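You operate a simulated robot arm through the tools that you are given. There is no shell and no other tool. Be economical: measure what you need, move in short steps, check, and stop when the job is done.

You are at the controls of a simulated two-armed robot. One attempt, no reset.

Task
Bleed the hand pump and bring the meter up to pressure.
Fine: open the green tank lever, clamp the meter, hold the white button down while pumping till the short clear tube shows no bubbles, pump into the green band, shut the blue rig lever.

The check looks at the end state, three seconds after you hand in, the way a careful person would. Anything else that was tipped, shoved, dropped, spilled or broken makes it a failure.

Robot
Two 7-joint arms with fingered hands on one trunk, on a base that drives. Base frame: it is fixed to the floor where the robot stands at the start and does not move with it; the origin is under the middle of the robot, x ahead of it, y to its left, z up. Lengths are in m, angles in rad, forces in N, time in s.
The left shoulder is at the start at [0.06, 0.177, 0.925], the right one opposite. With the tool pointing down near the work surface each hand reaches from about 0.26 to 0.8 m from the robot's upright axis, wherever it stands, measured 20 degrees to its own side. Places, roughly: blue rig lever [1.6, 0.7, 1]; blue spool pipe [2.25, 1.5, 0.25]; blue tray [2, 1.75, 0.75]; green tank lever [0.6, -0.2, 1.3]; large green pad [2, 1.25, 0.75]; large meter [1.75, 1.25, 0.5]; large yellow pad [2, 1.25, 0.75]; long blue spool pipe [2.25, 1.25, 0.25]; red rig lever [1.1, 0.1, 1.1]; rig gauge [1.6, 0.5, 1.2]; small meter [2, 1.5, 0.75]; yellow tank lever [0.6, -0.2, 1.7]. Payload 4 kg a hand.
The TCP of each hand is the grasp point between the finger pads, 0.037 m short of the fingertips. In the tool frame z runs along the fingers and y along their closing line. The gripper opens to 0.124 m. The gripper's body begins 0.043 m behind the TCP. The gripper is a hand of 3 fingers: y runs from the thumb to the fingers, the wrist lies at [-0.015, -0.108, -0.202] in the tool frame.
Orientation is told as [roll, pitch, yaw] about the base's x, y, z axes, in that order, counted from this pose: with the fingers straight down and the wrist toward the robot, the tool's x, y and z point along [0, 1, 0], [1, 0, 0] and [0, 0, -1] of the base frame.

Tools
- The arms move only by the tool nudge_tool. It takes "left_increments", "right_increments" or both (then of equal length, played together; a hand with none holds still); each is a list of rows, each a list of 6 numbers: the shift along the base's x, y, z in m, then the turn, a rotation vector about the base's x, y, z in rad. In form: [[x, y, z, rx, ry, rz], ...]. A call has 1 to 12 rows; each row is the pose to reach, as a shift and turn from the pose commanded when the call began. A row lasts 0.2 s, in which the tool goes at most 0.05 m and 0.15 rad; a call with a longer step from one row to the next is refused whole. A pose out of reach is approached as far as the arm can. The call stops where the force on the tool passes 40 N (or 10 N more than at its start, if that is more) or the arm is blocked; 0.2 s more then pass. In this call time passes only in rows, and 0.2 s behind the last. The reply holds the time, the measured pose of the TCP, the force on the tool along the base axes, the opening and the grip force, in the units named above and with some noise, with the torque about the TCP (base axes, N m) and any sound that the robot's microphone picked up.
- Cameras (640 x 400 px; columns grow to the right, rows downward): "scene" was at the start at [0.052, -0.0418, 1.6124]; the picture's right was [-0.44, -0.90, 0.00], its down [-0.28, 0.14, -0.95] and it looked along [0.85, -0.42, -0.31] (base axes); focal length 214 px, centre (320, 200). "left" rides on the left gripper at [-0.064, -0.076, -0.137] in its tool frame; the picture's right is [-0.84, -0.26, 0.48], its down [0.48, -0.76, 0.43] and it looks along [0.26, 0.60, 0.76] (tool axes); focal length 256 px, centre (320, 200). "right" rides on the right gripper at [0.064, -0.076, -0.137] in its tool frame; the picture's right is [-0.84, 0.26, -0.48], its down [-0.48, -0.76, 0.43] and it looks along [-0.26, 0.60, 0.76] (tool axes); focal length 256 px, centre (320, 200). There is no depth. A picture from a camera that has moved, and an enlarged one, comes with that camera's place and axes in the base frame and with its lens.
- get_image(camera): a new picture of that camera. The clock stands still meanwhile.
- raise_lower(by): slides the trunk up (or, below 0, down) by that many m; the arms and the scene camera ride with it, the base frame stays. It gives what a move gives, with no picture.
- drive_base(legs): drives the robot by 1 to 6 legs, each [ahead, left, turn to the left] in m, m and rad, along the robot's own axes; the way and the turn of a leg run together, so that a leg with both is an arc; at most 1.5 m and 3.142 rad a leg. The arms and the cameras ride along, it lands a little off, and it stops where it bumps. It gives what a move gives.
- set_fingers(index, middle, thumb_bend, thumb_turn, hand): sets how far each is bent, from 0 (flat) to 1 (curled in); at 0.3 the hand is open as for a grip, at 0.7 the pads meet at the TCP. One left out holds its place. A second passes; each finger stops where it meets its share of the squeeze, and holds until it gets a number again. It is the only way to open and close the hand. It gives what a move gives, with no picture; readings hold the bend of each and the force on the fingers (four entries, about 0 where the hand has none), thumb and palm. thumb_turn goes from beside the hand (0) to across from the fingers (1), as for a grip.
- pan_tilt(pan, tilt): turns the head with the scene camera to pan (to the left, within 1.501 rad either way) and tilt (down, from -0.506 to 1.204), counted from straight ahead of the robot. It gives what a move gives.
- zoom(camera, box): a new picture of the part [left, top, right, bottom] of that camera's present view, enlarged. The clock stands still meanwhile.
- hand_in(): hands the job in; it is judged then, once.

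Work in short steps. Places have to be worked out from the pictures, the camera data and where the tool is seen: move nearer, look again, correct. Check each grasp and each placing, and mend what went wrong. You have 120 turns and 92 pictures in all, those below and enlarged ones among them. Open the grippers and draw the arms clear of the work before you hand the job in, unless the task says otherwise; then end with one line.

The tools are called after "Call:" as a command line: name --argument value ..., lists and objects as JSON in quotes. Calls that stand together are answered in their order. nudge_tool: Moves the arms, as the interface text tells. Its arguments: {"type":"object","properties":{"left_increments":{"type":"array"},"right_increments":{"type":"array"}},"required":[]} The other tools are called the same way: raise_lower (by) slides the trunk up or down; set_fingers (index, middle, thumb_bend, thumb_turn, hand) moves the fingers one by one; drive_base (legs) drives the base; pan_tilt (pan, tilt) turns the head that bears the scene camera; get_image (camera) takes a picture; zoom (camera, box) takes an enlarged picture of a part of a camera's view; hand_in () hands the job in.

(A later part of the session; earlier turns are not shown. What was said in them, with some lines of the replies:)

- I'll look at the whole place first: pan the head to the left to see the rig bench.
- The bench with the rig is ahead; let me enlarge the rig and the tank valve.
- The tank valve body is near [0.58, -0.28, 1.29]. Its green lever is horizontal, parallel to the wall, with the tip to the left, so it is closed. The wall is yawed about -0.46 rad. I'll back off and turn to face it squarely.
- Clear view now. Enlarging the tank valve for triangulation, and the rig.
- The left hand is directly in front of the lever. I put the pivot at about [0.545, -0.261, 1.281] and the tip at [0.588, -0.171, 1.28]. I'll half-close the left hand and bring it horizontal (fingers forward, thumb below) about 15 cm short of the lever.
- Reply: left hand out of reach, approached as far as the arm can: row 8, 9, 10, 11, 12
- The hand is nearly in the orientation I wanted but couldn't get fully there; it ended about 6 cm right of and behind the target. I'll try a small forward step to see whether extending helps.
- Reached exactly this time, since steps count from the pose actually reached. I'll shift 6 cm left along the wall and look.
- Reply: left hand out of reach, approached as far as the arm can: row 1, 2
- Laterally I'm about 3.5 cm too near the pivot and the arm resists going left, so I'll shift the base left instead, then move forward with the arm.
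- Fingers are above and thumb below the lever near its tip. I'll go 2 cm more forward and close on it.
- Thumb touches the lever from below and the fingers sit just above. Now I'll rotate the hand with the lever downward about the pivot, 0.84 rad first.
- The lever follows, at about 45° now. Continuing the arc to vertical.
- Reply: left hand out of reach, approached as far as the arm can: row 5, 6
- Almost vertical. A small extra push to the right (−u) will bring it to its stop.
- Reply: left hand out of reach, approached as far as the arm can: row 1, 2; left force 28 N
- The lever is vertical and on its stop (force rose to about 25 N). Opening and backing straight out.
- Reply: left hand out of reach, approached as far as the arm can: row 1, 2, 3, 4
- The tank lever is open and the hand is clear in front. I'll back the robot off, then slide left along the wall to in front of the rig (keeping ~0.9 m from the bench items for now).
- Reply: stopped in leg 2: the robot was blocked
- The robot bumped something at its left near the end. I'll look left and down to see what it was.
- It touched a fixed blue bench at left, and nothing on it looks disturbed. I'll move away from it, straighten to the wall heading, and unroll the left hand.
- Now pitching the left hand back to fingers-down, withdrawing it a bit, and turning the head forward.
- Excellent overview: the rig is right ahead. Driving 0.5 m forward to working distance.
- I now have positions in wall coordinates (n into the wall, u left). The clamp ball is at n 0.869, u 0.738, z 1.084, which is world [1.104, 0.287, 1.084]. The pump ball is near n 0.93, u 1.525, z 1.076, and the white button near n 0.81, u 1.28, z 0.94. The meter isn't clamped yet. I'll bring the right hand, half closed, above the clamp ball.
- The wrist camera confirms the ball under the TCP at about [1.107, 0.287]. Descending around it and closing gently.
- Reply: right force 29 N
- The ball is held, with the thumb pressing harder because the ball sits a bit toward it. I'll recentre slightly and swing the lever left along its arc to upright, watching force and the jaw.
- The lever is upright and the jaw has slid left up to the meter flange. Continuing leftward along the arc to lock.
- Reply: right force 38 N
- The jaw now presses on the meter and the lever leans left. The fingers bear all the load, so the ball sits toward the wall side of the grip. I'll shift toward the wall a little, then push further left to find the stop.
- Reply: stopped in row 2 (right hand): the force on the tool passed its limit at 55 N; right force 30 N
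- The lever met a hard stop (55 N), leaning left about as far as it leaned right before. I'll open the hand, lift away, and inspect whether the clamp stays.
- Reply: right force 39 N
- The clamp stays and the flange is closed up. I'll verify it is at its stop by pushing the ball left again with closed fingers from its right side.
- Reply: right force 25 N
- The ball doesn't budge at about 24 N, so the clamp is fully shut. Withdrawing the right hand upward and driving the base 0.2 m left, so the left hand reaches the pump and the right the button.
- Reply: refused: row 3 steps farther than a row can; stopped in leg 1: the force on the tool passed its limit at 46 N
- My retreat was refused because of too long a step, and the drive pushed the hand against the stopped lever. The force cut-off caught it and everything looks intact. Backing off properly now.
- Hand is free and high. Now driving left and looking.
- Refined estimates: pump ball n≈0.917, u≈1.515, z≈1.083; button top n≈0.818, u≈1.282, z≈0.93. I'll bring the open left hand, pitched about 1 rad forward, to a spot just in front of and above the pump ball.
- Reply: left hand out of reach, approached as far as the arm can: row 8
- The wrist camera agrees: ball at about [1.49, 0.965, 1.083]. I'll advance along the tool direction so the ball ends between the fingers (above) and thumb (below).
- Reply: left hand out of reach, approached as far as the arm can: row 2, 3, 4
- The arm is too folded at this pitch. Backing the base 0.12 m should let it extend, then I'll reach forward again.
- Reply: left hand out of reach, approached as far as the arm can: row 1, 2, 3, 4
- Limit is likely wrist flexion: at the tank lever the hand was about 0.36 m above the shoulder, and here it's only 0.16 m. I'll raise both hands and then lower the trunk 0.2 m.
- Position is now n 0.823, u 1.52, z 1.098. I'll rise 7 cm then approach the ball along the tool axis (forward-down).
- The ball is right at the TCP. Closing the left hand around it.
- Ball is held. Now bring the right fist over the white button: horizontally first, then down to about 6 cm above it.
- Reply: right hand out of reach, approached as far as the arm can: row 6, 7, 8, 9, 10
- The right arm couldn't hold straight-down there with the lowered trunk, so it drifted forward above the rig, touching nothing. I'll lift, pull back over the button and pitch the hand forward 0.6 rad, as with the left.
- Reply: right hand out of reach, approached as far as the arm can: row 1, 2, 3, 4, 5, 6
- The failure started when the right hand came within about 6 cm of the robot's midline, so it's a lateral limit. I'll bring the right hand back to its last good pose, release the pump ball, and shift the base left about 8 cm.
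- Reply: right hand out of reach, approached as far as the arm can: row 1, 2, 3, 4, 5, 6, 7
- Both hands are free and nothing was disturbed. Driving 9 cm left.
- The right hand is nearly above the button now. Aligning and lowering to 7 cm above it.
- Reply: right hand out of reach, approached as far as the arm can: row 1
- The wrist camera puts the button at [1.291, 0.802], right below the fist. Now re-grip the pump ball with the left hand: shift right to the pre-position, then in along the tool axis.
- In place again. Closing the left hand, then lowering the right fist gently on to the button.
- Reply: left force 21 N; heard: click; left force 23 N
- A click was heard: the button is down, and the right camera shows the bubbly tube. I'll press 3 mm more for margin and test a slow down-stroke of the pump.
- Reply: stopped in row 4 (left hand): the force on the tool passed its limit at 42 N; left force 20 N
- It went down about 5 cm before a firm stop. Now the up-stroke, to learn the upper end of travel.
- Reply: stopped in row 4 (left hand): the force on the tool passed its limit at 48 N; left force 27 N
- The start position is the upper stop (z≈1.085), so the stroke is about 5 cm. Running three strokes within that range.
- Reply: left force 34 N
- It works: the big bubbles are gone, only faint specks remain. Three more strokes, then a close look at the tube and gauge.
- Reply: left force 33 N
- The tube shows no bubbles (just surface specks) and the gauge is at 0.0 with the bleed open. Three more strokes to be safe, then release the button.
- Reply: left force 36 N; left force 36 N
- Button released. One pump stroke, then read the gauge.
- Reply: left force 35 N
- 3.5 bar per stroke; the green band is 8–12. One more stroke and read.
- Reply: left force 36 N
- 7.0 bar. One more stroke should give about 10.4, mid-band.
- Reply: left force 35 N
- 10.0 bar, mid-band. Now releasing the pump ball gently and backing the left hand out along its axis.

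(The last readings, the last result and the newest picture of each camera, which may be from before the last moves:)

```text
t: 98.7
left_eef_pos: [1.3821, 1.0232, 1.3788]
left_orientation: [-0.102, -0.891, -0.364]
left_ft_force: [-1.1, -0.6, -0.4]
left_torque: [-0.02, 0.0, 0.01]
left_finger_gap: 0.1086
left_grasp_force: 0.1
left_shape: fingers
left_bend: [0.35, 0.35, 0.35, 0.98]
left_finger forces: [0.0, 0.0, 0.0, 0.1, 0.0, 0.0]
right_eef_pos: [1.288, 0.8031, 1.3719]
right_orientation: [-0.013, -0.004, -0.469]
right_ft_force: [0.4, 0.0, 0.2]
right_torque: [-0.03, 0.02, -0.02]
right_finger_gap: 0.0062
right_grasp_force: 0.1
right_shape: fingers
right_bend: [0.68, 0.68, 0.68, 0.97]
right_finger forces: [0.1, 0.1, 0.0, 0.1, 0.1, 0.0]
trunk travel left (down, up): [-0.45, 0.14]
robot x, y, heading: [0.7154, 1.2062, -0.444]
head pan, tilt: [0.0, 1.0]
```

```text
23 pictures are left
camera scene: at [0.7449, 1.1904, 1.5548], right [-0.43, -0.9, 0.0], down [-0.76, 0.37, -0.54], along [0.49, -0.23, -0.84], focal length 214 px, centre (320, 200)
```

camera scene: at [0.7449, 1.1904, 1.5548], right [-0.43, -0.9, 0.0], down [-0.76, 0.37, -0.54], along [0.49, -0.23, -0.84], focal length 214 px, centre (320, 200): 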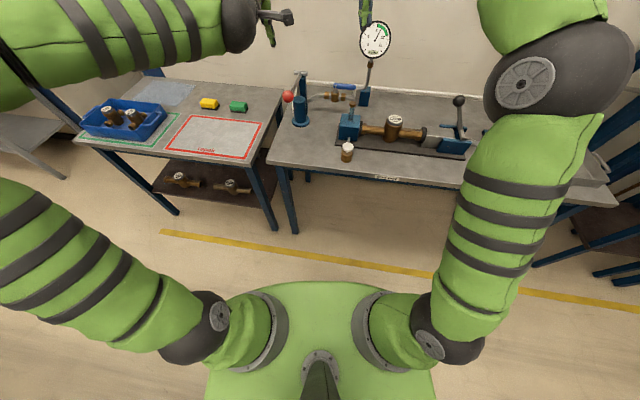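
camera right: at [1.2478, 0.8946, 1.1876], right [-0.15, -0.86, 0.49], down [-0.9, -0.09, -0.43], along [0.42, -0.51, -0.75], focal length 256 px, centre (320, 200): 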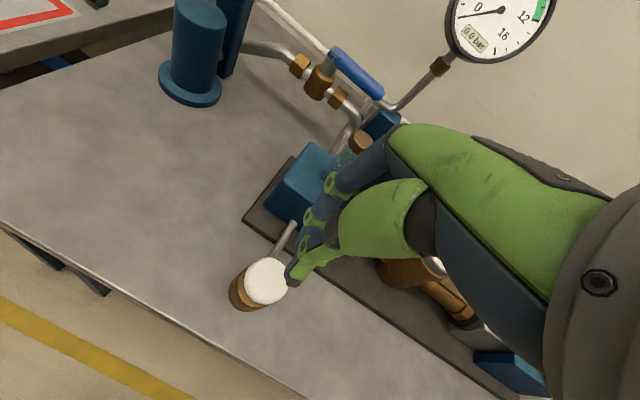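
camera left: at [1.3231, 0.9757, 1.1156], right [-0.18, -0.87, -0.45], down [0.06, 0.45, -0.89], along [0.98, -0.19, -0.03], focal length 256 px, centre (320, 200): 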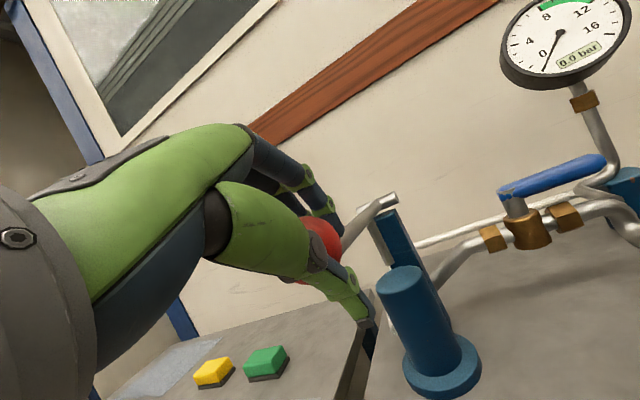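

Everything is intact and the gauge is still in the green. The blue lever's hub is at about n 1.146, u 1.322, z 1.0, with the tip at u 1.23 pointing right (along the pipe, so open). I'll drive 0.24 m ahead and slightly left to get it in reach.

Call:
drive_base --legs '[[0.0, 0.06, 0], [0.23, 0, 0]]'

Call:
pan_tilt --pan 0.0 --tilt 0.75

Call:
get_image --camera "scene"

Call:
zoom --camera "scene" --box '[260, 60, 460, 220]'

```text
t: 101.0
left_eef_pos: [1.6164, 0.9781, 1.3793]
left_orientation: [-0.102, -0.891, -0.363]
left_ft_force: [0.4, 0.4, -0.4]
left_torque: [0.0, -0.01, 0.01]
left_finger_gap: 0.1082
left_grasp_force: 0.0
left_shape: fingers
left_bend: [0.35, 0.35, 0.35, 0.98]
left_finger forces: [0.0, 0.0, 0.1, 0.0, 0.2, 0.0]
right_eef_pos: [1.5253, 0.7573, 1.3702]
right_orientation: [-0.012, -0.004, -0.467]
right_ft_force: [-0.4, -0.6, -0.9]
right_torque: [0.05, -0.02, -0.02]
right_finger_gap: 0.0062
right_grasp_force: 0.1
right_shape: fingers
right_bend: [0.68, 0.68, 0.68, 0.98]
right_finger forces: [0.1, 0.0, 0.0, 0.1, 0.0, 0.0]
trunk travel left (down, up): [-0.45, 0.14]
robot x, y, heading: [0.9446, 1.1631, -0.451]
head pan, tilt: [0.0, 1.0]
```

```text
t: 101.8
left_eef_pos: [1.6146, 0.9768, 1.3793]
left_orientation: [-0.101, -0.892, -0.362]
left_ft_force: [0.3, -0.6, -0.6]
left_torque: [-0.01, -0.02, -0.01]
left_finger_gap: 0.1083
left_grasp_force: 0.1
left_shape: fingers
left_bend: [0.35, 0.35, 0.35, 0.98]
left_finger forces: [0.1, 0.0, 0.0, 0.1, 0.0, 0.0]
right_eef_pos: [1.5228, 0.7572, 1.3717]
right_orientation: [-0.013, -0.006, -0.466]
right_ft_force: [-0.5, 0.1, -0.3]
right_torque: [0.01, 0.0, 0.0]
right_finger_gap: 0.0064
right_grasp_force: 0.0
right_shape: fingers
right_bend: [0.68, 0.68, 0.68, 0.98]
right_finger forces: [0.0, 0.0, 0.0, 0.0, 0.1, 0.0]
trunk travel left (down, up): [-0.45, 0.14]
robot x, y, heading: [0.948, 1.1616, -0.447]
head pan, tilt: [0.0, 0.75]
```

```text
22 pictures are left
camera scene: at [0.9907, 1.1393, 1.5738], right [-0.43, -0.9, 0.0], down [-0.62, 0.3, -0.73], along [0.66, -0.32, -0.68], focal length 214 px, centre (320, 200)
```

scene: 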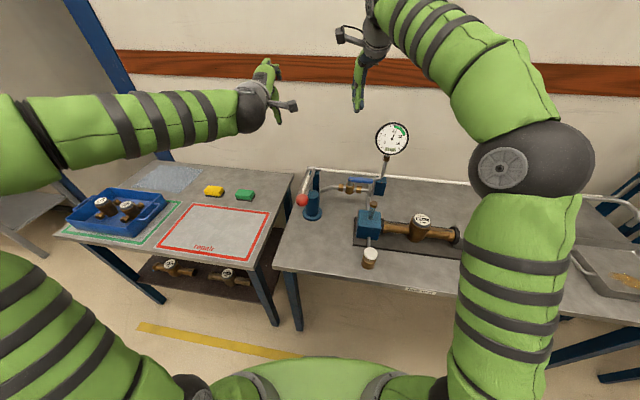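

```text
2.50 times, centred on (360, 140) of scene
camera zoom: at [0.9907, 1.1393, 1.5738], right [-0.43, -0.9, 0.0], down [-0.62, 0.3, -0.73], along [0.66, -0.32, -0.68], focal length 536 px, centre (220, 350)
```

zoom: 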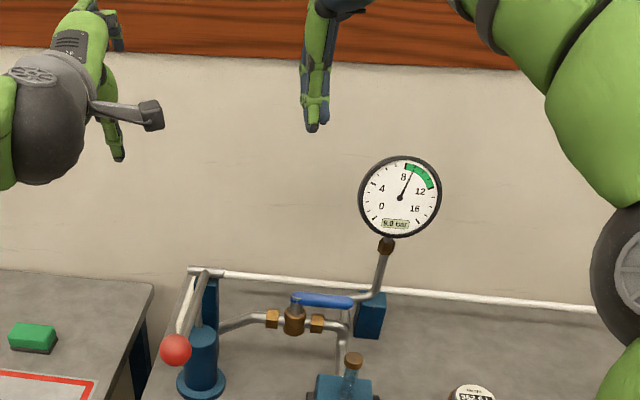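

The lever sits where expected, but the gauge now looks nearer 9 bar, so pressure may be leaking slowly; I should be quick. Bringing the right hand, half open, above the lever near its tip.

Call:
set_fingers --hand "right" --index 0.43 --middle 0.43 --thumb_bend 0.43

Call:
nudge_tool --right_increments '[[0.007, -0.02, -0.035, -0.02, -0.04, 0], [0.014, -0.04, -0.07, -0.04, -0.08, 0], [0.021, -0.06, -0.105, -0.06, -0.12, 0], [0.028, -0.08, -0.14, -0.08, -0.16, 0], [0.035, -0.1, -0.175, -0.1, -0.2, 0], [0.043, -0.125, -0.21, -0.12, -0.24, 0], [0.043, -0.125, -0.25, -0.13, -0.27, 0]]'

Call:
get_image --camera "right"

Call:
zoom --camera "scene" --box '[300, 90, 460, 210]'

```text
t: 102.8
left_eef_pos: [1.6146, 0.9785, 1.3787]
left_orientation: [-0.101, -0.891, -0.363]
left_ft_force: [-0.3, -0.3, -0.7]
left_torque: [-0.01, 0.02, 0.02]
left_finger_gap: 0.1084
left_grasp_force: 0.1
left_shape: fingers
left_bend: [0.35, 0.35, 0.35, 0.98]
left_finger forces: [0.0, 0.0, 0.0, 0.0, 0.1, 0.0]
right_eef_pos: [1.5239, 0.7574, 1.3708]
right_orientation: [-0.013, -0.005, -0.466]
right_ft_force: [0.8, -0.4, 0.3]
right_torque: [0.01, -0.02, 0.02]
right_finger_gap: 0.0834
right_grasp_force: 0.2
right_shape: fingers
right_bend: [0.43, 0.43, 0.43, 0.98]
right_finger forces: [0.0, 0.0, 0.0, 0.1, 0.0, 0.0]
trunk travel left (down, up): [-0.45, 0.14]
robot x, y, heading: [0.9471, 1.1634, -0.444]
head pan, tilt: [0.0, 0.75]
```

```text
t: 104.4
left_eef_pos: [1.6155, 0.9788, 1.3803]
left_orientation: [-0.102, -0.891, -0.363]
left_ft_force: [-0.1, -0.2, 0.0]
left_torque: [-0.01, -0.01, 0.02]
left_finger_gap: 0.1083
left_grasp_force: 0.0
left_shape: fingers
left_bend: [0.35, 0.35, 0.35, 0.98]
left_finger forces: [0.1, 0.0, 0.0, 0.0, 0.0, 0.0]
right_eef_pos: [1.5674, 0.6323, 1.1219]
right_orientation: [-0.008, -0.305, -0.468]
right_ft_force: [-0.2, 0.1, -0.1]
right_torque: [0.04, -0.01, -0.01]
right_finger_gap: 0.0839
right_grasp_force: 0.1
right_shape: fingers
right_bend: [0.43, 0.43, 0.43, 0.98]
right_finger forces: [0.0, 0.0, 0.0, 0.0, 0.0, 0.0]
trunk travel left (down, up): [-0.45, 0.14]
robot x, y, heading: [0.9446, 1.1656, -0.451]
head pan, tilt: [0.0, 0.75]
```

```text
20 pictures are left
camera right: at [1.4943, 0.7418, 1.2272], right [-0.29, -0.79, 0.54], down [-0.75, -0.16, -0.64], along [0.59, -0.59, -0.54], focal length 256 px, centre (320, 200)
```

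right: 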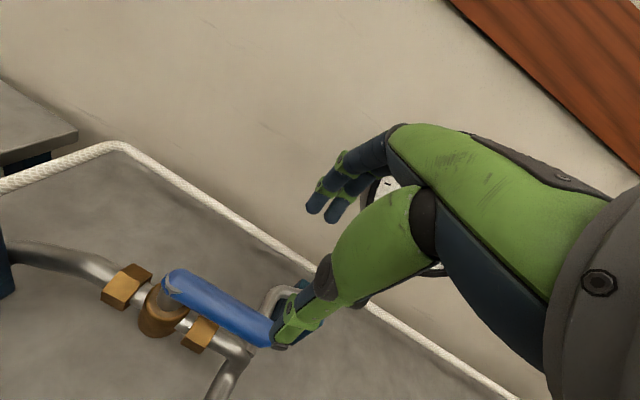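

```text
3.33 times, centred on (380, 150) of scene
camera zoom: at [0.9911, 1.14, 1.5739], right [-0.43, -0.9, 0.0], down [-0.61, 0.3, -0.73], along [0.66, -0.32, -0.68], focal length 715 px, centre (120, 367)
```

zoom: 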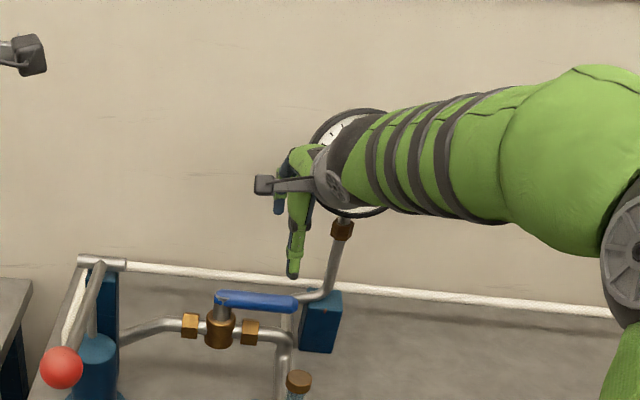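

Lever is below the hand: tip at about [1.548, 0.622], hub [1.598, 0.702]. Descending around it and closing.

Call:
nudge_tool --right_increments '[[-0.008, 0.006, -0.04, 0, 0, 0], [-0.012, 0.008, -0.08, 0, 0, 0], [-0.012, 0.008, -0.108, 0, 0, 0]]'

Call:
set_fingers --hand "right" --index 0.66 --middle 0.66 --thumb_bend 0.66

Call:
get_image --camera "right"

```text
t: 105.2
left_eef_pos: [1.6164, 0.9778, 1.3803]
left_orientation: [-0.102, -0.892, -0.362]
left_ft_force: [0.8, 0.1, 0.4]
left_torque: [-0.02, 0.01, 0.0]
left_finger_gap: 0.1083
left_grasp_force: 0.0
left_shape: fingers
left_bend: [0.35, 0.35, 0.35, 0.98]
left_finger forces: [0.0, 0.1, 0.0, 0.1, 0.0, 0.0]
right_eef_pos: [1.5559, 0.6408, 1.0131]
right_orientation: [-0.008, -0.306, -0.47]
right_ft_force: [0.8, -0.4, -0.2]
right_torque: [-0.01, 0.03, -0.01]
right_finger_gap: 0.084
right_grasp_force: 0.1
right_shape: fingers
right_bend: [0.43, 0.43, 0.43, 0.98]
right_finger forces: [0.0, 0.0, 0.0, 0.1, 0.0, 0.0]
trunk travel left (down, up): [-0.45, 0.14]
robot x, y, heading: [0.9455, 1.1638, -0.445]
head pan, tilt: [0.0, 0.75]
```

```text
t: 106.2
left_eef_pos: [1.6155, 0.9782, 1.3802]
left_orientation: [-0.1, -0.892, -0.361]
left_ft_force: [0.3, 1.4, -0.1]
left_torque: [0.02, 0.02, -0.02]
left_finger_gap: 0.1084
left_grasp_force: 0.1
left_shape: fingers
left_bend: [0.35, 0.35, 0.35, 0.98]
left_finger forces: [0.0, 0.0, 0.0, 0.1, 0.0, 0.0]
right_eef_pos: [1.5546, 0.6422, 1.0136]
right_orientation: [-0.007, -0.304, -0.47]
right_ft_force: [-6.5, 2.7, -3.3]
right_torque: [0.0, 0.09, 0.02]
right_finger_gap: 0.0218
right_grasp_force: 4.8
right_shape: fingers
right_bend: [0.65, 0.66, 0.64, 0.97]
right_finger forces: [2.1, 0.1, 0.0, 0.0, 8.1, 0.1]
trunk travel left (down, up): [-0.45, 0.14]
robot x, y, heading: [0.9426, 1.1632, -0.452]
head pan, tilt: [0.0, 0.75]
```

```text
18 pictures are left
camera right: at [1.4817, 0.7503, 1.1188], right [-0.29, -0.79, 0.54], down [-0.75, -0.16, -0.64], along [0.59, -0.59, -0.55], focal length 256 px, centre (320, 200)
```

right: 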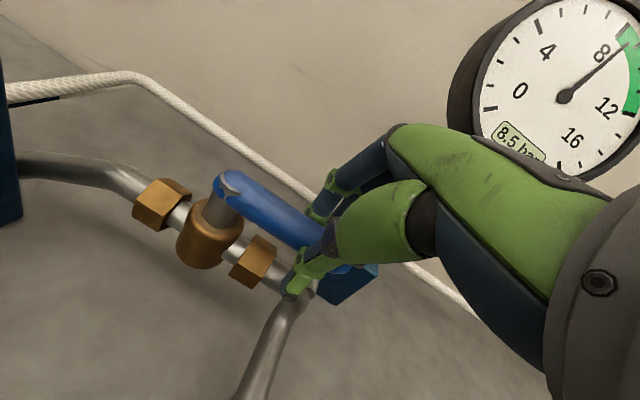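

The grip is good, but the gauge shows 8.5 bar, so it leaks back slowly until the valve is shut. I'll swing the lever toward the robot now, and if the direction is right but pressure is too low I can re-pump.

Call:
nudge_tool --right_increments '[[-0.0085, 0.0071, 0, 0, 0, -0.13], [-0.0156, 0.0154, 0, 0, 0, -0.26], [-0.0216, 0.0248, 0, 0, 0, -0.39], [-0.0261, 0.0348, 0, 0, 0, -0.52], [-0.029, 0.0455, 0, 0, 0, -0.65], [-0.0304, 0.0564, 0, 0, 0, -0.78], [-0.03, 0.0675, 0, 0, 0, -0.91], [-0.028, 0.0783, 0, 0, 0, -1.04], [-0.0243, 0.0887, 0, 0, 0, -1.17], [-0.0192, 0.0986, 0, 0, 0, -1.3], [-0.0144, 0.1058, 0, 0, 0, -1.4]]'

Call:
get_image --camera "right"

Call:
zoom --camera "scene" --box '[260, 60, 460, 220]'

```text
t: 108.6
left_eef_pos: [1.6163, 0.9769, 1.3782]
left_orientation: [-0.099, -0.892, -0.362]
left_ft_force: [0.6, 0.0, -0.3]
left_torque: [0.01, 0.03, 0.01]
left_finger_gap: 0.1082
left_grasp_force: 0.1
left_shape: fingers
left_bend: [0.35, 0.35, 0.35, 0.98]
left_finger forces: [0.0, 0.1, 0.0, 0.0, 0.1, 0.0]
right_eef_pos: [1.54, 0.7447, 1.0135]
right_orientation: [-0.006, -0.306, -1.871]
right_ft_force: [5.1, -3.7, 0.5]
right_torque: [-0.04, -0.05, 0.04]
right_finger_gap: 0.0208
right_grasp_force: 4.8
right_shape: fingers
right_bend: [0.63, 0.66, 0.66, 0.97]
right_finger forces: [4.7, 0.4, 0.0, 0.0, 4.2, 0.1]
trunk travel left (down, up): [-0.45, 0.14]
robot x, y, heading: [0.9444, 1.162, -0.452]
head pan, tilt: [0.0, 0.75]
```

```text
17 pictures are left
camera right: at [1.635, 0.8349, 1.1189], right [-0.83, 0.15, 0.54], down [-0.29, 0.71, -0.64], along [-0.48, -0.68, -0.54], focal length 256 px, centre (320, 200)
```

right: 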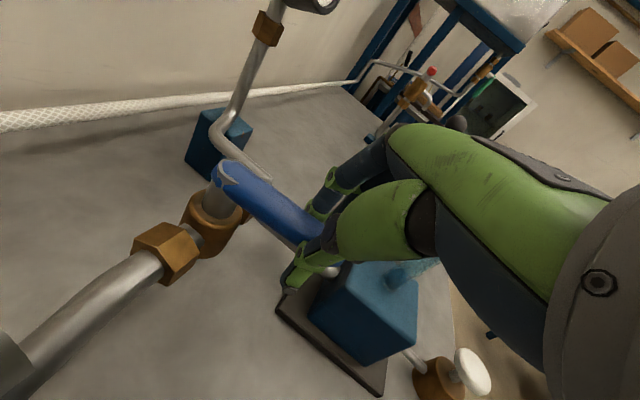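

```text
2.50 times, centred on (360, 140) of scene
camera zoom: at [0.991, 1.139, 1.5739], right [-0.43, -0.9, 0.0], down [-0.61, 0.3, -0.73], along [0.66, -0.32, -0.68], focal length 536 px, centre (220, 350)
```

zoom: 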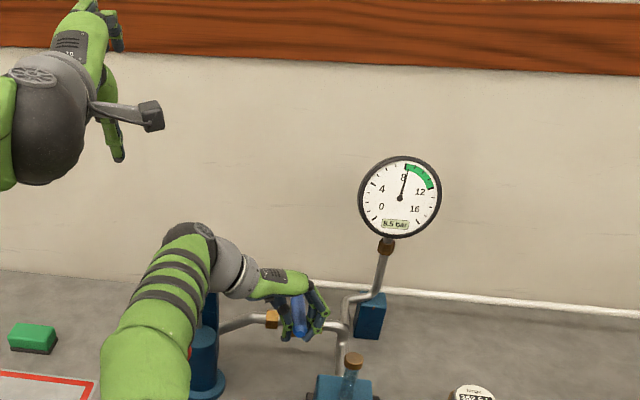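

It turned freely toward me, about square to the pipe now. A last small push to its stop, then read the gauge closely.

Call:
nudge_tool --right_increments '[[0.006, 0.009, 0, 0, 0, -0.06], [0.012, 0.014, 0, 0, 0, -0.12]]'

Call:
zoom --camera "scene" --box '[350, 110, 430, 170]'

Call:
get_image --camera "right"

```text
t: 109.2
left_eef_pos: [1.614, 0.9773, 1.38]
left_orientation: [-0.099, -0.892, -0.365]
left_ft_force: [0.1, 0.0, 0.2]
left_torque: [0.01, -0.04, -0.01]
left_finger_gap: 0.1084
left_grasp_force: 0.0
left_shape: fingers
left_bend: [0.35, 0.35, 0.35, 0.98]
left_finger forces: [0.0, 0.0, 0.0, 0.0, 0.0, 0.0]
right_eef_pos: [1.5497, 0.757, 1.0132]
right_orientation: [-0.009, -0.304, -1.995]
right_ft_force: [-10.7, -12.9, -4.4]
right_torque: [-0.06, 0.13, -0.23]
right_finger_gap: 0.0248
right_grasp_force: 8.7
right_shape: fingers
right_bend: [0.6, 0.64, 0.66, 0.97]
right_finger forces: [12.5, 4.2, 0.0, 0.0, 0.1, 0.1]
trunk travel left (down, up): [-0.45, 0.14]
robot x, y, heading: [0.9428, 1.1613, -0.45]
head pan, tilt: [0.0, 0.75]
```

```text
6.67 times, centred on (390, 140) of scene
camera zoom: at [0.9896, 1.1377, 1.5738], right [-0.43, -0.9, 0.0], down [-0.61, 0.3, -0.73], along [0.66, -0.32, -0.68], focal length 1430 px, centre (-147, 600)
```

zoom: 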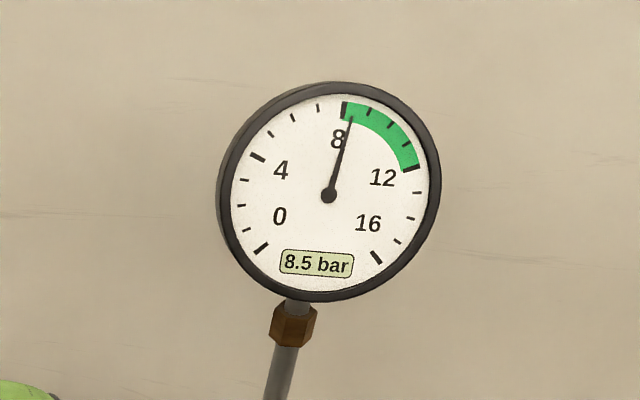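

```text
14 pictures are left
camera right: at [1.6548, 0.8339, 1.1184], right [-0.8, 0.25, 0.54], down [-0.2, 0.74, -0.64], along [-0.57, -0.62, -0.54], focal length 256 px, centre (320, 200)
```

right: 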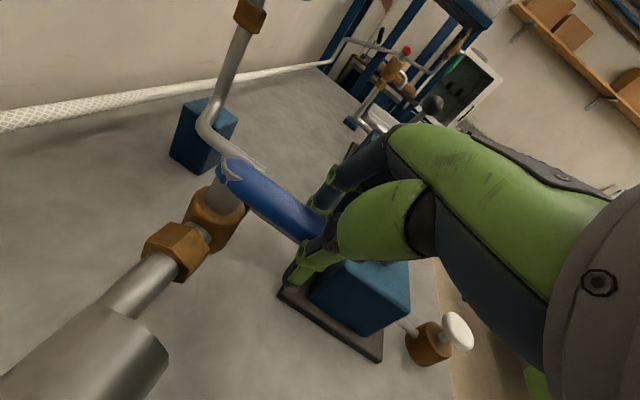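

8.5 bar, inside the band, and the lever is on its stop. Opening the hand and lifting straight up, then checking that pressure holds.

Call:
set_fingers --hand "right" --index 0.42 --middle 0.42 --thumb_bend 0.42

Call:
nudge_tool --right_increments '[[0, 0, 0.04, 0, 0, 0], [0, 0, 0.08, 0, 0, 0], [0, 0, 0.12, 0, 0, 0], [0, 0, 0.16, 0, 0, 0], [0, 0, 0.2, 0, 0, 0], [0, 0, 0.24, 0, 0, 0]]'

Call:
zoom --camera "scene" --box '[280, 100, 440, 220]'

```text
t: 110.2
left_eef_pos: [1.6165, 0.9785, 1.3792]
left_orientation: [-0.102, -0.894, -0.363]
left_ft_force: [0.3, 0.4, 0.1]
left_torque: [-0.01, -0.03, 0.0]
left_finger_gap: 0.108
left_grasp_force: 0.0
left_shape: fingers
left_bend: [0.35, 0.35, 0.35, 0.98]
left_finger forces: [0.0, 0.0, 0.1, 0.0, 0.1, 0.0]
right_eef_pos: [1.5523, 0.761, 1.0138]
right_orientation: [-0.006, -0.304, -1.99]
right_ft_force: [-0.2, -0.1, -0.3]
right_torque: [0.01, -0.01, -0.02]
right_finger_gap: 0.0867
right_grasp_force: 0.1
right_shape: fingers
right_bend: [0.42, 0.42, 0.42, 0.97]
right_finger forces: [0.0, 0.0, 0.0, 0.0, 0.0, 0.0]
trunk travel left (down, up): [-0.45, 0.14]
robot x, y, heading: [0.9418, 1.163, -0.454]
head pan, tilt: [0.0, 0.75]
```

```text
t: 111.6
left_eef_pos: [1.6155, 0.9778, 1.3798]
left_orientation: [-0.102, -0.891, -0.363]
left_ft_force: [0.5, -0.5, 0.2]
left_torque: [-0.05, 0.03, 0.0]
left_finger_gap: 0.1083
left_grasp_force: 0.1
left_shape: fingers
left_bend: [0.35, 0.35, 0.35, 0.98]
left_finger forces: [0.0, 0.0, 0.1, 0.0, 0.0, 0.0]
right_eef_pos: [1.5518, 0.7606, 1.2346]
right_orientation: [-0.007, -0.305, -1.991]
right_ft_force: [-0.2, 1.2, 0.2]
right_torque: [-0.02, -0.03, 0.01]
right_finger_gap: 0.0869
right_grasp_force: 0.1
right_shape: fingers
right_bend: [0.42, 0.42, 0.42, 0.98]
right_finger forces: [0.0, 0.0, 0.0, 0.1, 0.0, 0.0]
right hand out of reach, approached as far as the arm can: row 6
trunk travel left (down, up): [-0.45, 0.14]
robot x, y, heading: [0.9416, 1.1638, -0.45]
head pan, tilt: [0.0, 0.75]
```

```text
3.33 times, centred on (360, 160) of scene
camera zoom: at [0.9905, 1.1404, 1.5739], right [-0.43, -0.9, 0.0], down [-0.61, 0.3, -0.73], along [0.66, -0.32, -0.68], focal length 715 px, centre (187, 333)
```

zoom: 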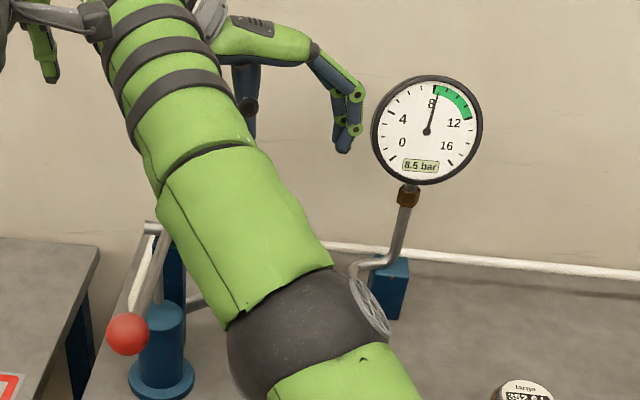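

Pressure holds steady at 8.5 bar with the valve shut. Backing the robot away from the bench so both arms are clear, then a final check.

Call:
drive_base --legs '[[-0.4, 0.0, 0]]'

Call:
get_image --camera "scene"

Call:
zoom --camera "scene" --box '[240, 80, 440, 220]'

```text
t: 114.1
left_eef_pos: [1.2539, 1.1532, 1.3798]
left_orientation: [-0.101, -0.892, -0.363]
left_ft_force: [-0.6, -0.2, -0.4]
left_torque: [-0.02, 0.04, 0.02]
left_finger_gap: 0.1083
left_grasp_force: 0.1
left_shape: fingers
left_bend: [0.35, 0.35, 0.35, 0.98]
left_finger forces: [0.0, 0.1, 0.0, 0.0, 0.0, 0.1]
right_eef_pos: [1.1914, 0.9358, 1.2345]
right_orientation: [-0.005, -0.305, -1.988]
right_ft_force: [0.6, 0.1, 0.5]
right_torque: [-0.02, 0.0, 0.01]
right_finger_gap: 0.087
right_grasp_force: 0.0
right_shape: fingers
right_bend: [0.42, 0.42, 0.42, 0.98]
right_finger forces: [0.1, 0.0, 0.1, 0.1, 0.0, 0.0]
trunk travel left (down, up): [-0.45, 0.14]
robot x, y, heading: [0.5856, 1.3366, -0.445]
head pan, tilt: [0.0, 0.75]
```

```text
12 pictures are left
camera scene: at [0.6284, 1.3136, 1.5739], right [-0.43, -0.9, 0.0], down [-0.61, 0.29, -0.73], along [0.66, -0.32, -0.68], focal length 214 px, centre (320, 200)
```

scene: 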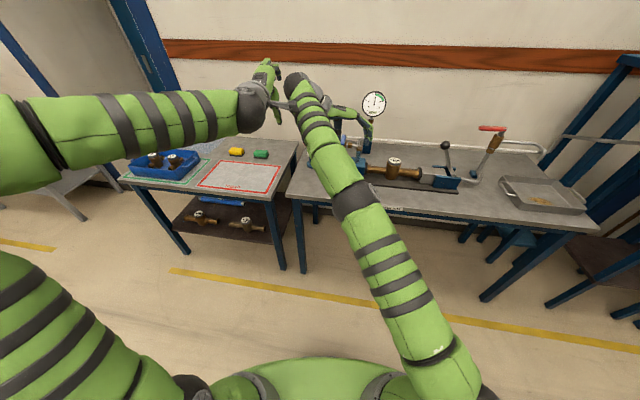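

```text
2.86 times, centred on (340, 150) of scene
camera zoom: at [0.6284, 1.3136, 1.5739], right [-0.43, -0.9, 0.0], down [-0.61, 0.29, -0.73], along [0.66, -0.32, -0.68], focal length 613 px, centre (263, 343)
```

zoom: 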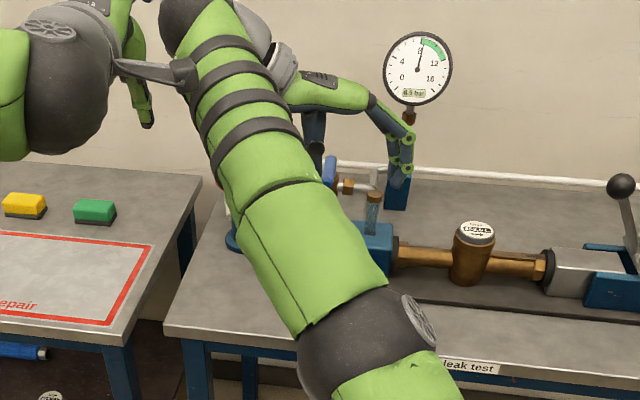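

All looks right: blue lever across the pipe, gauge about 8.5, clamp shut, tray and the rest untouched. I'll back off slightly more, move the right arm aside, and check button and tube.

Call:
drive_base --legs '[[-0.12, -0.25, 0]]'

Call:
nudge_tool --right_increments '[[-0.016, -0.036, 0.02, 0, 0, 0.1], [-0.032, -0.072, 0.04, 0, 0, 0.2], [-0.048, -0.108, 0.06, 0, 0, 0.3], [-0.064, -0.144, 0.08, 0, 0, 0.4], [-0.08, -0.18, 0.1, 0, 0, 0.5]]'

Call:
set_fingers --hand "right" --index 0.3 --middle 0.3 --thumb_bend 0.3

Call:
get_image --camera "scene"

```text
t: 116.0
left_eef_pos: [1.0383, 0.9784, 1.3805]
left_orientation: [-0.1, -0.891, -0.367]
left_ft_force: [-0.3, 0.4, 0.3]
left_torque: [0.0, -0.01, 0.0]
left_finger_gap: 0.1083
left_grasp_force: 0.1
left_shape: fingers
left_bend: [0.35, 0.35, 0.35, 0.98]
left_finger forces: [0.1, 0.0, 0.0, 0.1, 0.0, 0.0]
right_eef_pos: [0.9755, 0.761, 1.2341]
right_orientation: [-0.005, -0.304, -1.99]
right_ft_force: [0.4, 0.2, 0.8]
right_torque: [0.02, -0.01, 0.02]
right_finger_gap: 0.0869
right_grasp_force: 0.0
right_shape: fingers
right_bend: [0.42, 0.42, 0.42, 0.98]
right_finger forces: [0.1, 0.0, 0.0, 0.0, 0.0, 0.0]
trunk travel left (down, up): [-0.45, 0.14]
robot x, y, heading: [0.3682, 1.1644, -0.444]
head pan, tilt: [0.0, 0.75]
```

```text
t: 117.2
left_eef_pos: [1.0384, 0.9782, 1.3796]
left_orientation: [-0.102, -0.894, -0.366]
left_ft_force: [-0.3, 0.0, -0.4]
left_torque: [-0.03, -0.04, 0.02]
left_finger_gap: 0.1081
left_grasp_force: 0.1
left_shape: fingers
left_bend: [0.35, 0.35, 0.35, 0.98]
left_finger forces: [0.0, 0.0, 0.1, 0.0, 0.0, 0.0]
right_eef_pos: [0.8943, 0.5784, 1.3325]
right_orientation: [-0.004, -0.304, -1.489]
right_ft_force: [-1.0, -0.2, -0.1]
right_torque: [0.04, -0.01, 0.02]
right_finger_gap: 0.087
right_grasp_force: 0.1
right_shape: fingers
right_bend: [0.42, 0.42, 0.42, 0.98]
right_finger forces: [0.0, 0.0, 0.1, 0.1, 0.0, 0.0]
trunk travel left (down, up): [-0.45, 0.14]
robot x, y, heading: [0.3672, 1.1626, -0.446]
head pan, tilt: [0.0, 0.75]
```

```text
t: 118.2
left_eef_pos: [1.0398, 0.9775, 1.3794]
left_orientation: [-0.102, -0.89, -0.364]
left_ft_force: [-0.9, 0.1, 0.4]
left_torque: [-0.02, 0.0, 0.01]
left_finger_gap: 0.1085
left_grasp_force: 0.1
left_shape: fingers
left_bend: [0.35, 0.35, 0.35, 0.98]
left_finger forces: [0.0, 0.0, 0.0, 0.1, 0.0, 0.0]
right_eef_pos: [0.8941, 0.5794, 1.3332]
right_orientation: [-0.008, -0.302, -1.49]
right_ft_force: [-0.6, 0.2, -0.6]
right_torque: [-0.01, 0.0, 0.02]
right_finger_gap: 0.1233
right_grasp_force: 0.1
right_shape: fingers
right_bend: [0.3, 0.3, 0.3, 0.98]
right_finger forces: [0.0, 0.1, 0.0, 0.0, 0.0, 0.0]
trunk travel left (down, up): [-0.45, 0.14]
robot x, y, heading: [0.3694, 1.165, -0.448]
head pan, tilt: [0.0, 0.75]
```

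```text
10 pictures are left
camera scene: at [0.4144, 1.1406, 1.5739], right [-0.43, -0.9, 0.0], down [-0.61, 0.3, -0.73], along [0.66, -0.32, -0.68], focal length 214 px, centre (320, 200)
```

scene: 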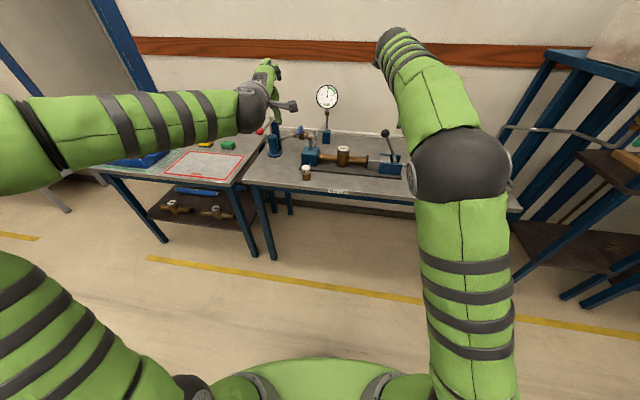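

One last close look at the rig before handing in.

Call:
zoom --camera "scene" --box '[260, 75, 420, 195]'

Call:
zoom --camera "scene" --box '[295, 80, 355, 190]'

```text
3.33 times, centred on (340, 135) of scene
camera zoom: at [0.4144, 1.1406, 1.5739], right [-0.43, -0.9, 0.0], down [-0.61, 0.3, -0.73], along [0.66, -0.32, -0.68], focal length 715 px, centre (253, 417)
```

zoom: 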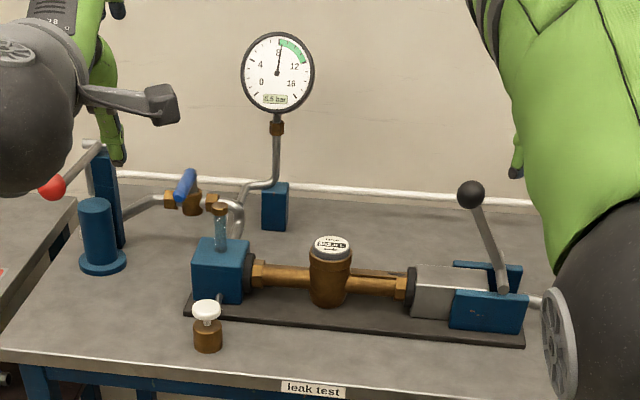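

```text
3.64 times, centred on (325, 135) of scene
camera zoom: at [0.4144, 1.1406, 1.5739], right [-0.43, -0.9, 0.0], down [-0.61, 0.3, -0.73], along [0.66, -0.32, -0.68], focal length 780 px, centre (302, 436)
```

zoom: 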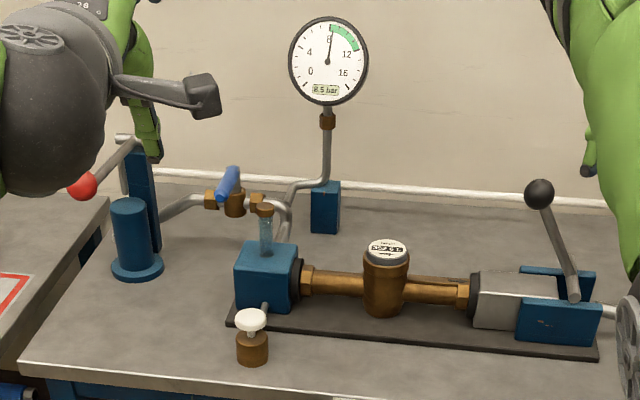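

Gauge is steady at 8.5 bar in the green, blue lever across the pipe, clamp shut, tube clear, button up, and arms clear. Handing in.

Call:
hand_in

```text
The job is handed in.
```

The pump is bled and the meter is clamped and holding 8.5 bar, inside the 8–12 green band. The green tank lever is open, the blue rig lever is shut and the arms are clear. I pumped to 10.0 bar, and it leaked down to 8.5 before I shut the valve. The base bumped the blue side bench once and the right hand pressed on the shut clamp lever; I saw nothing moved by either.
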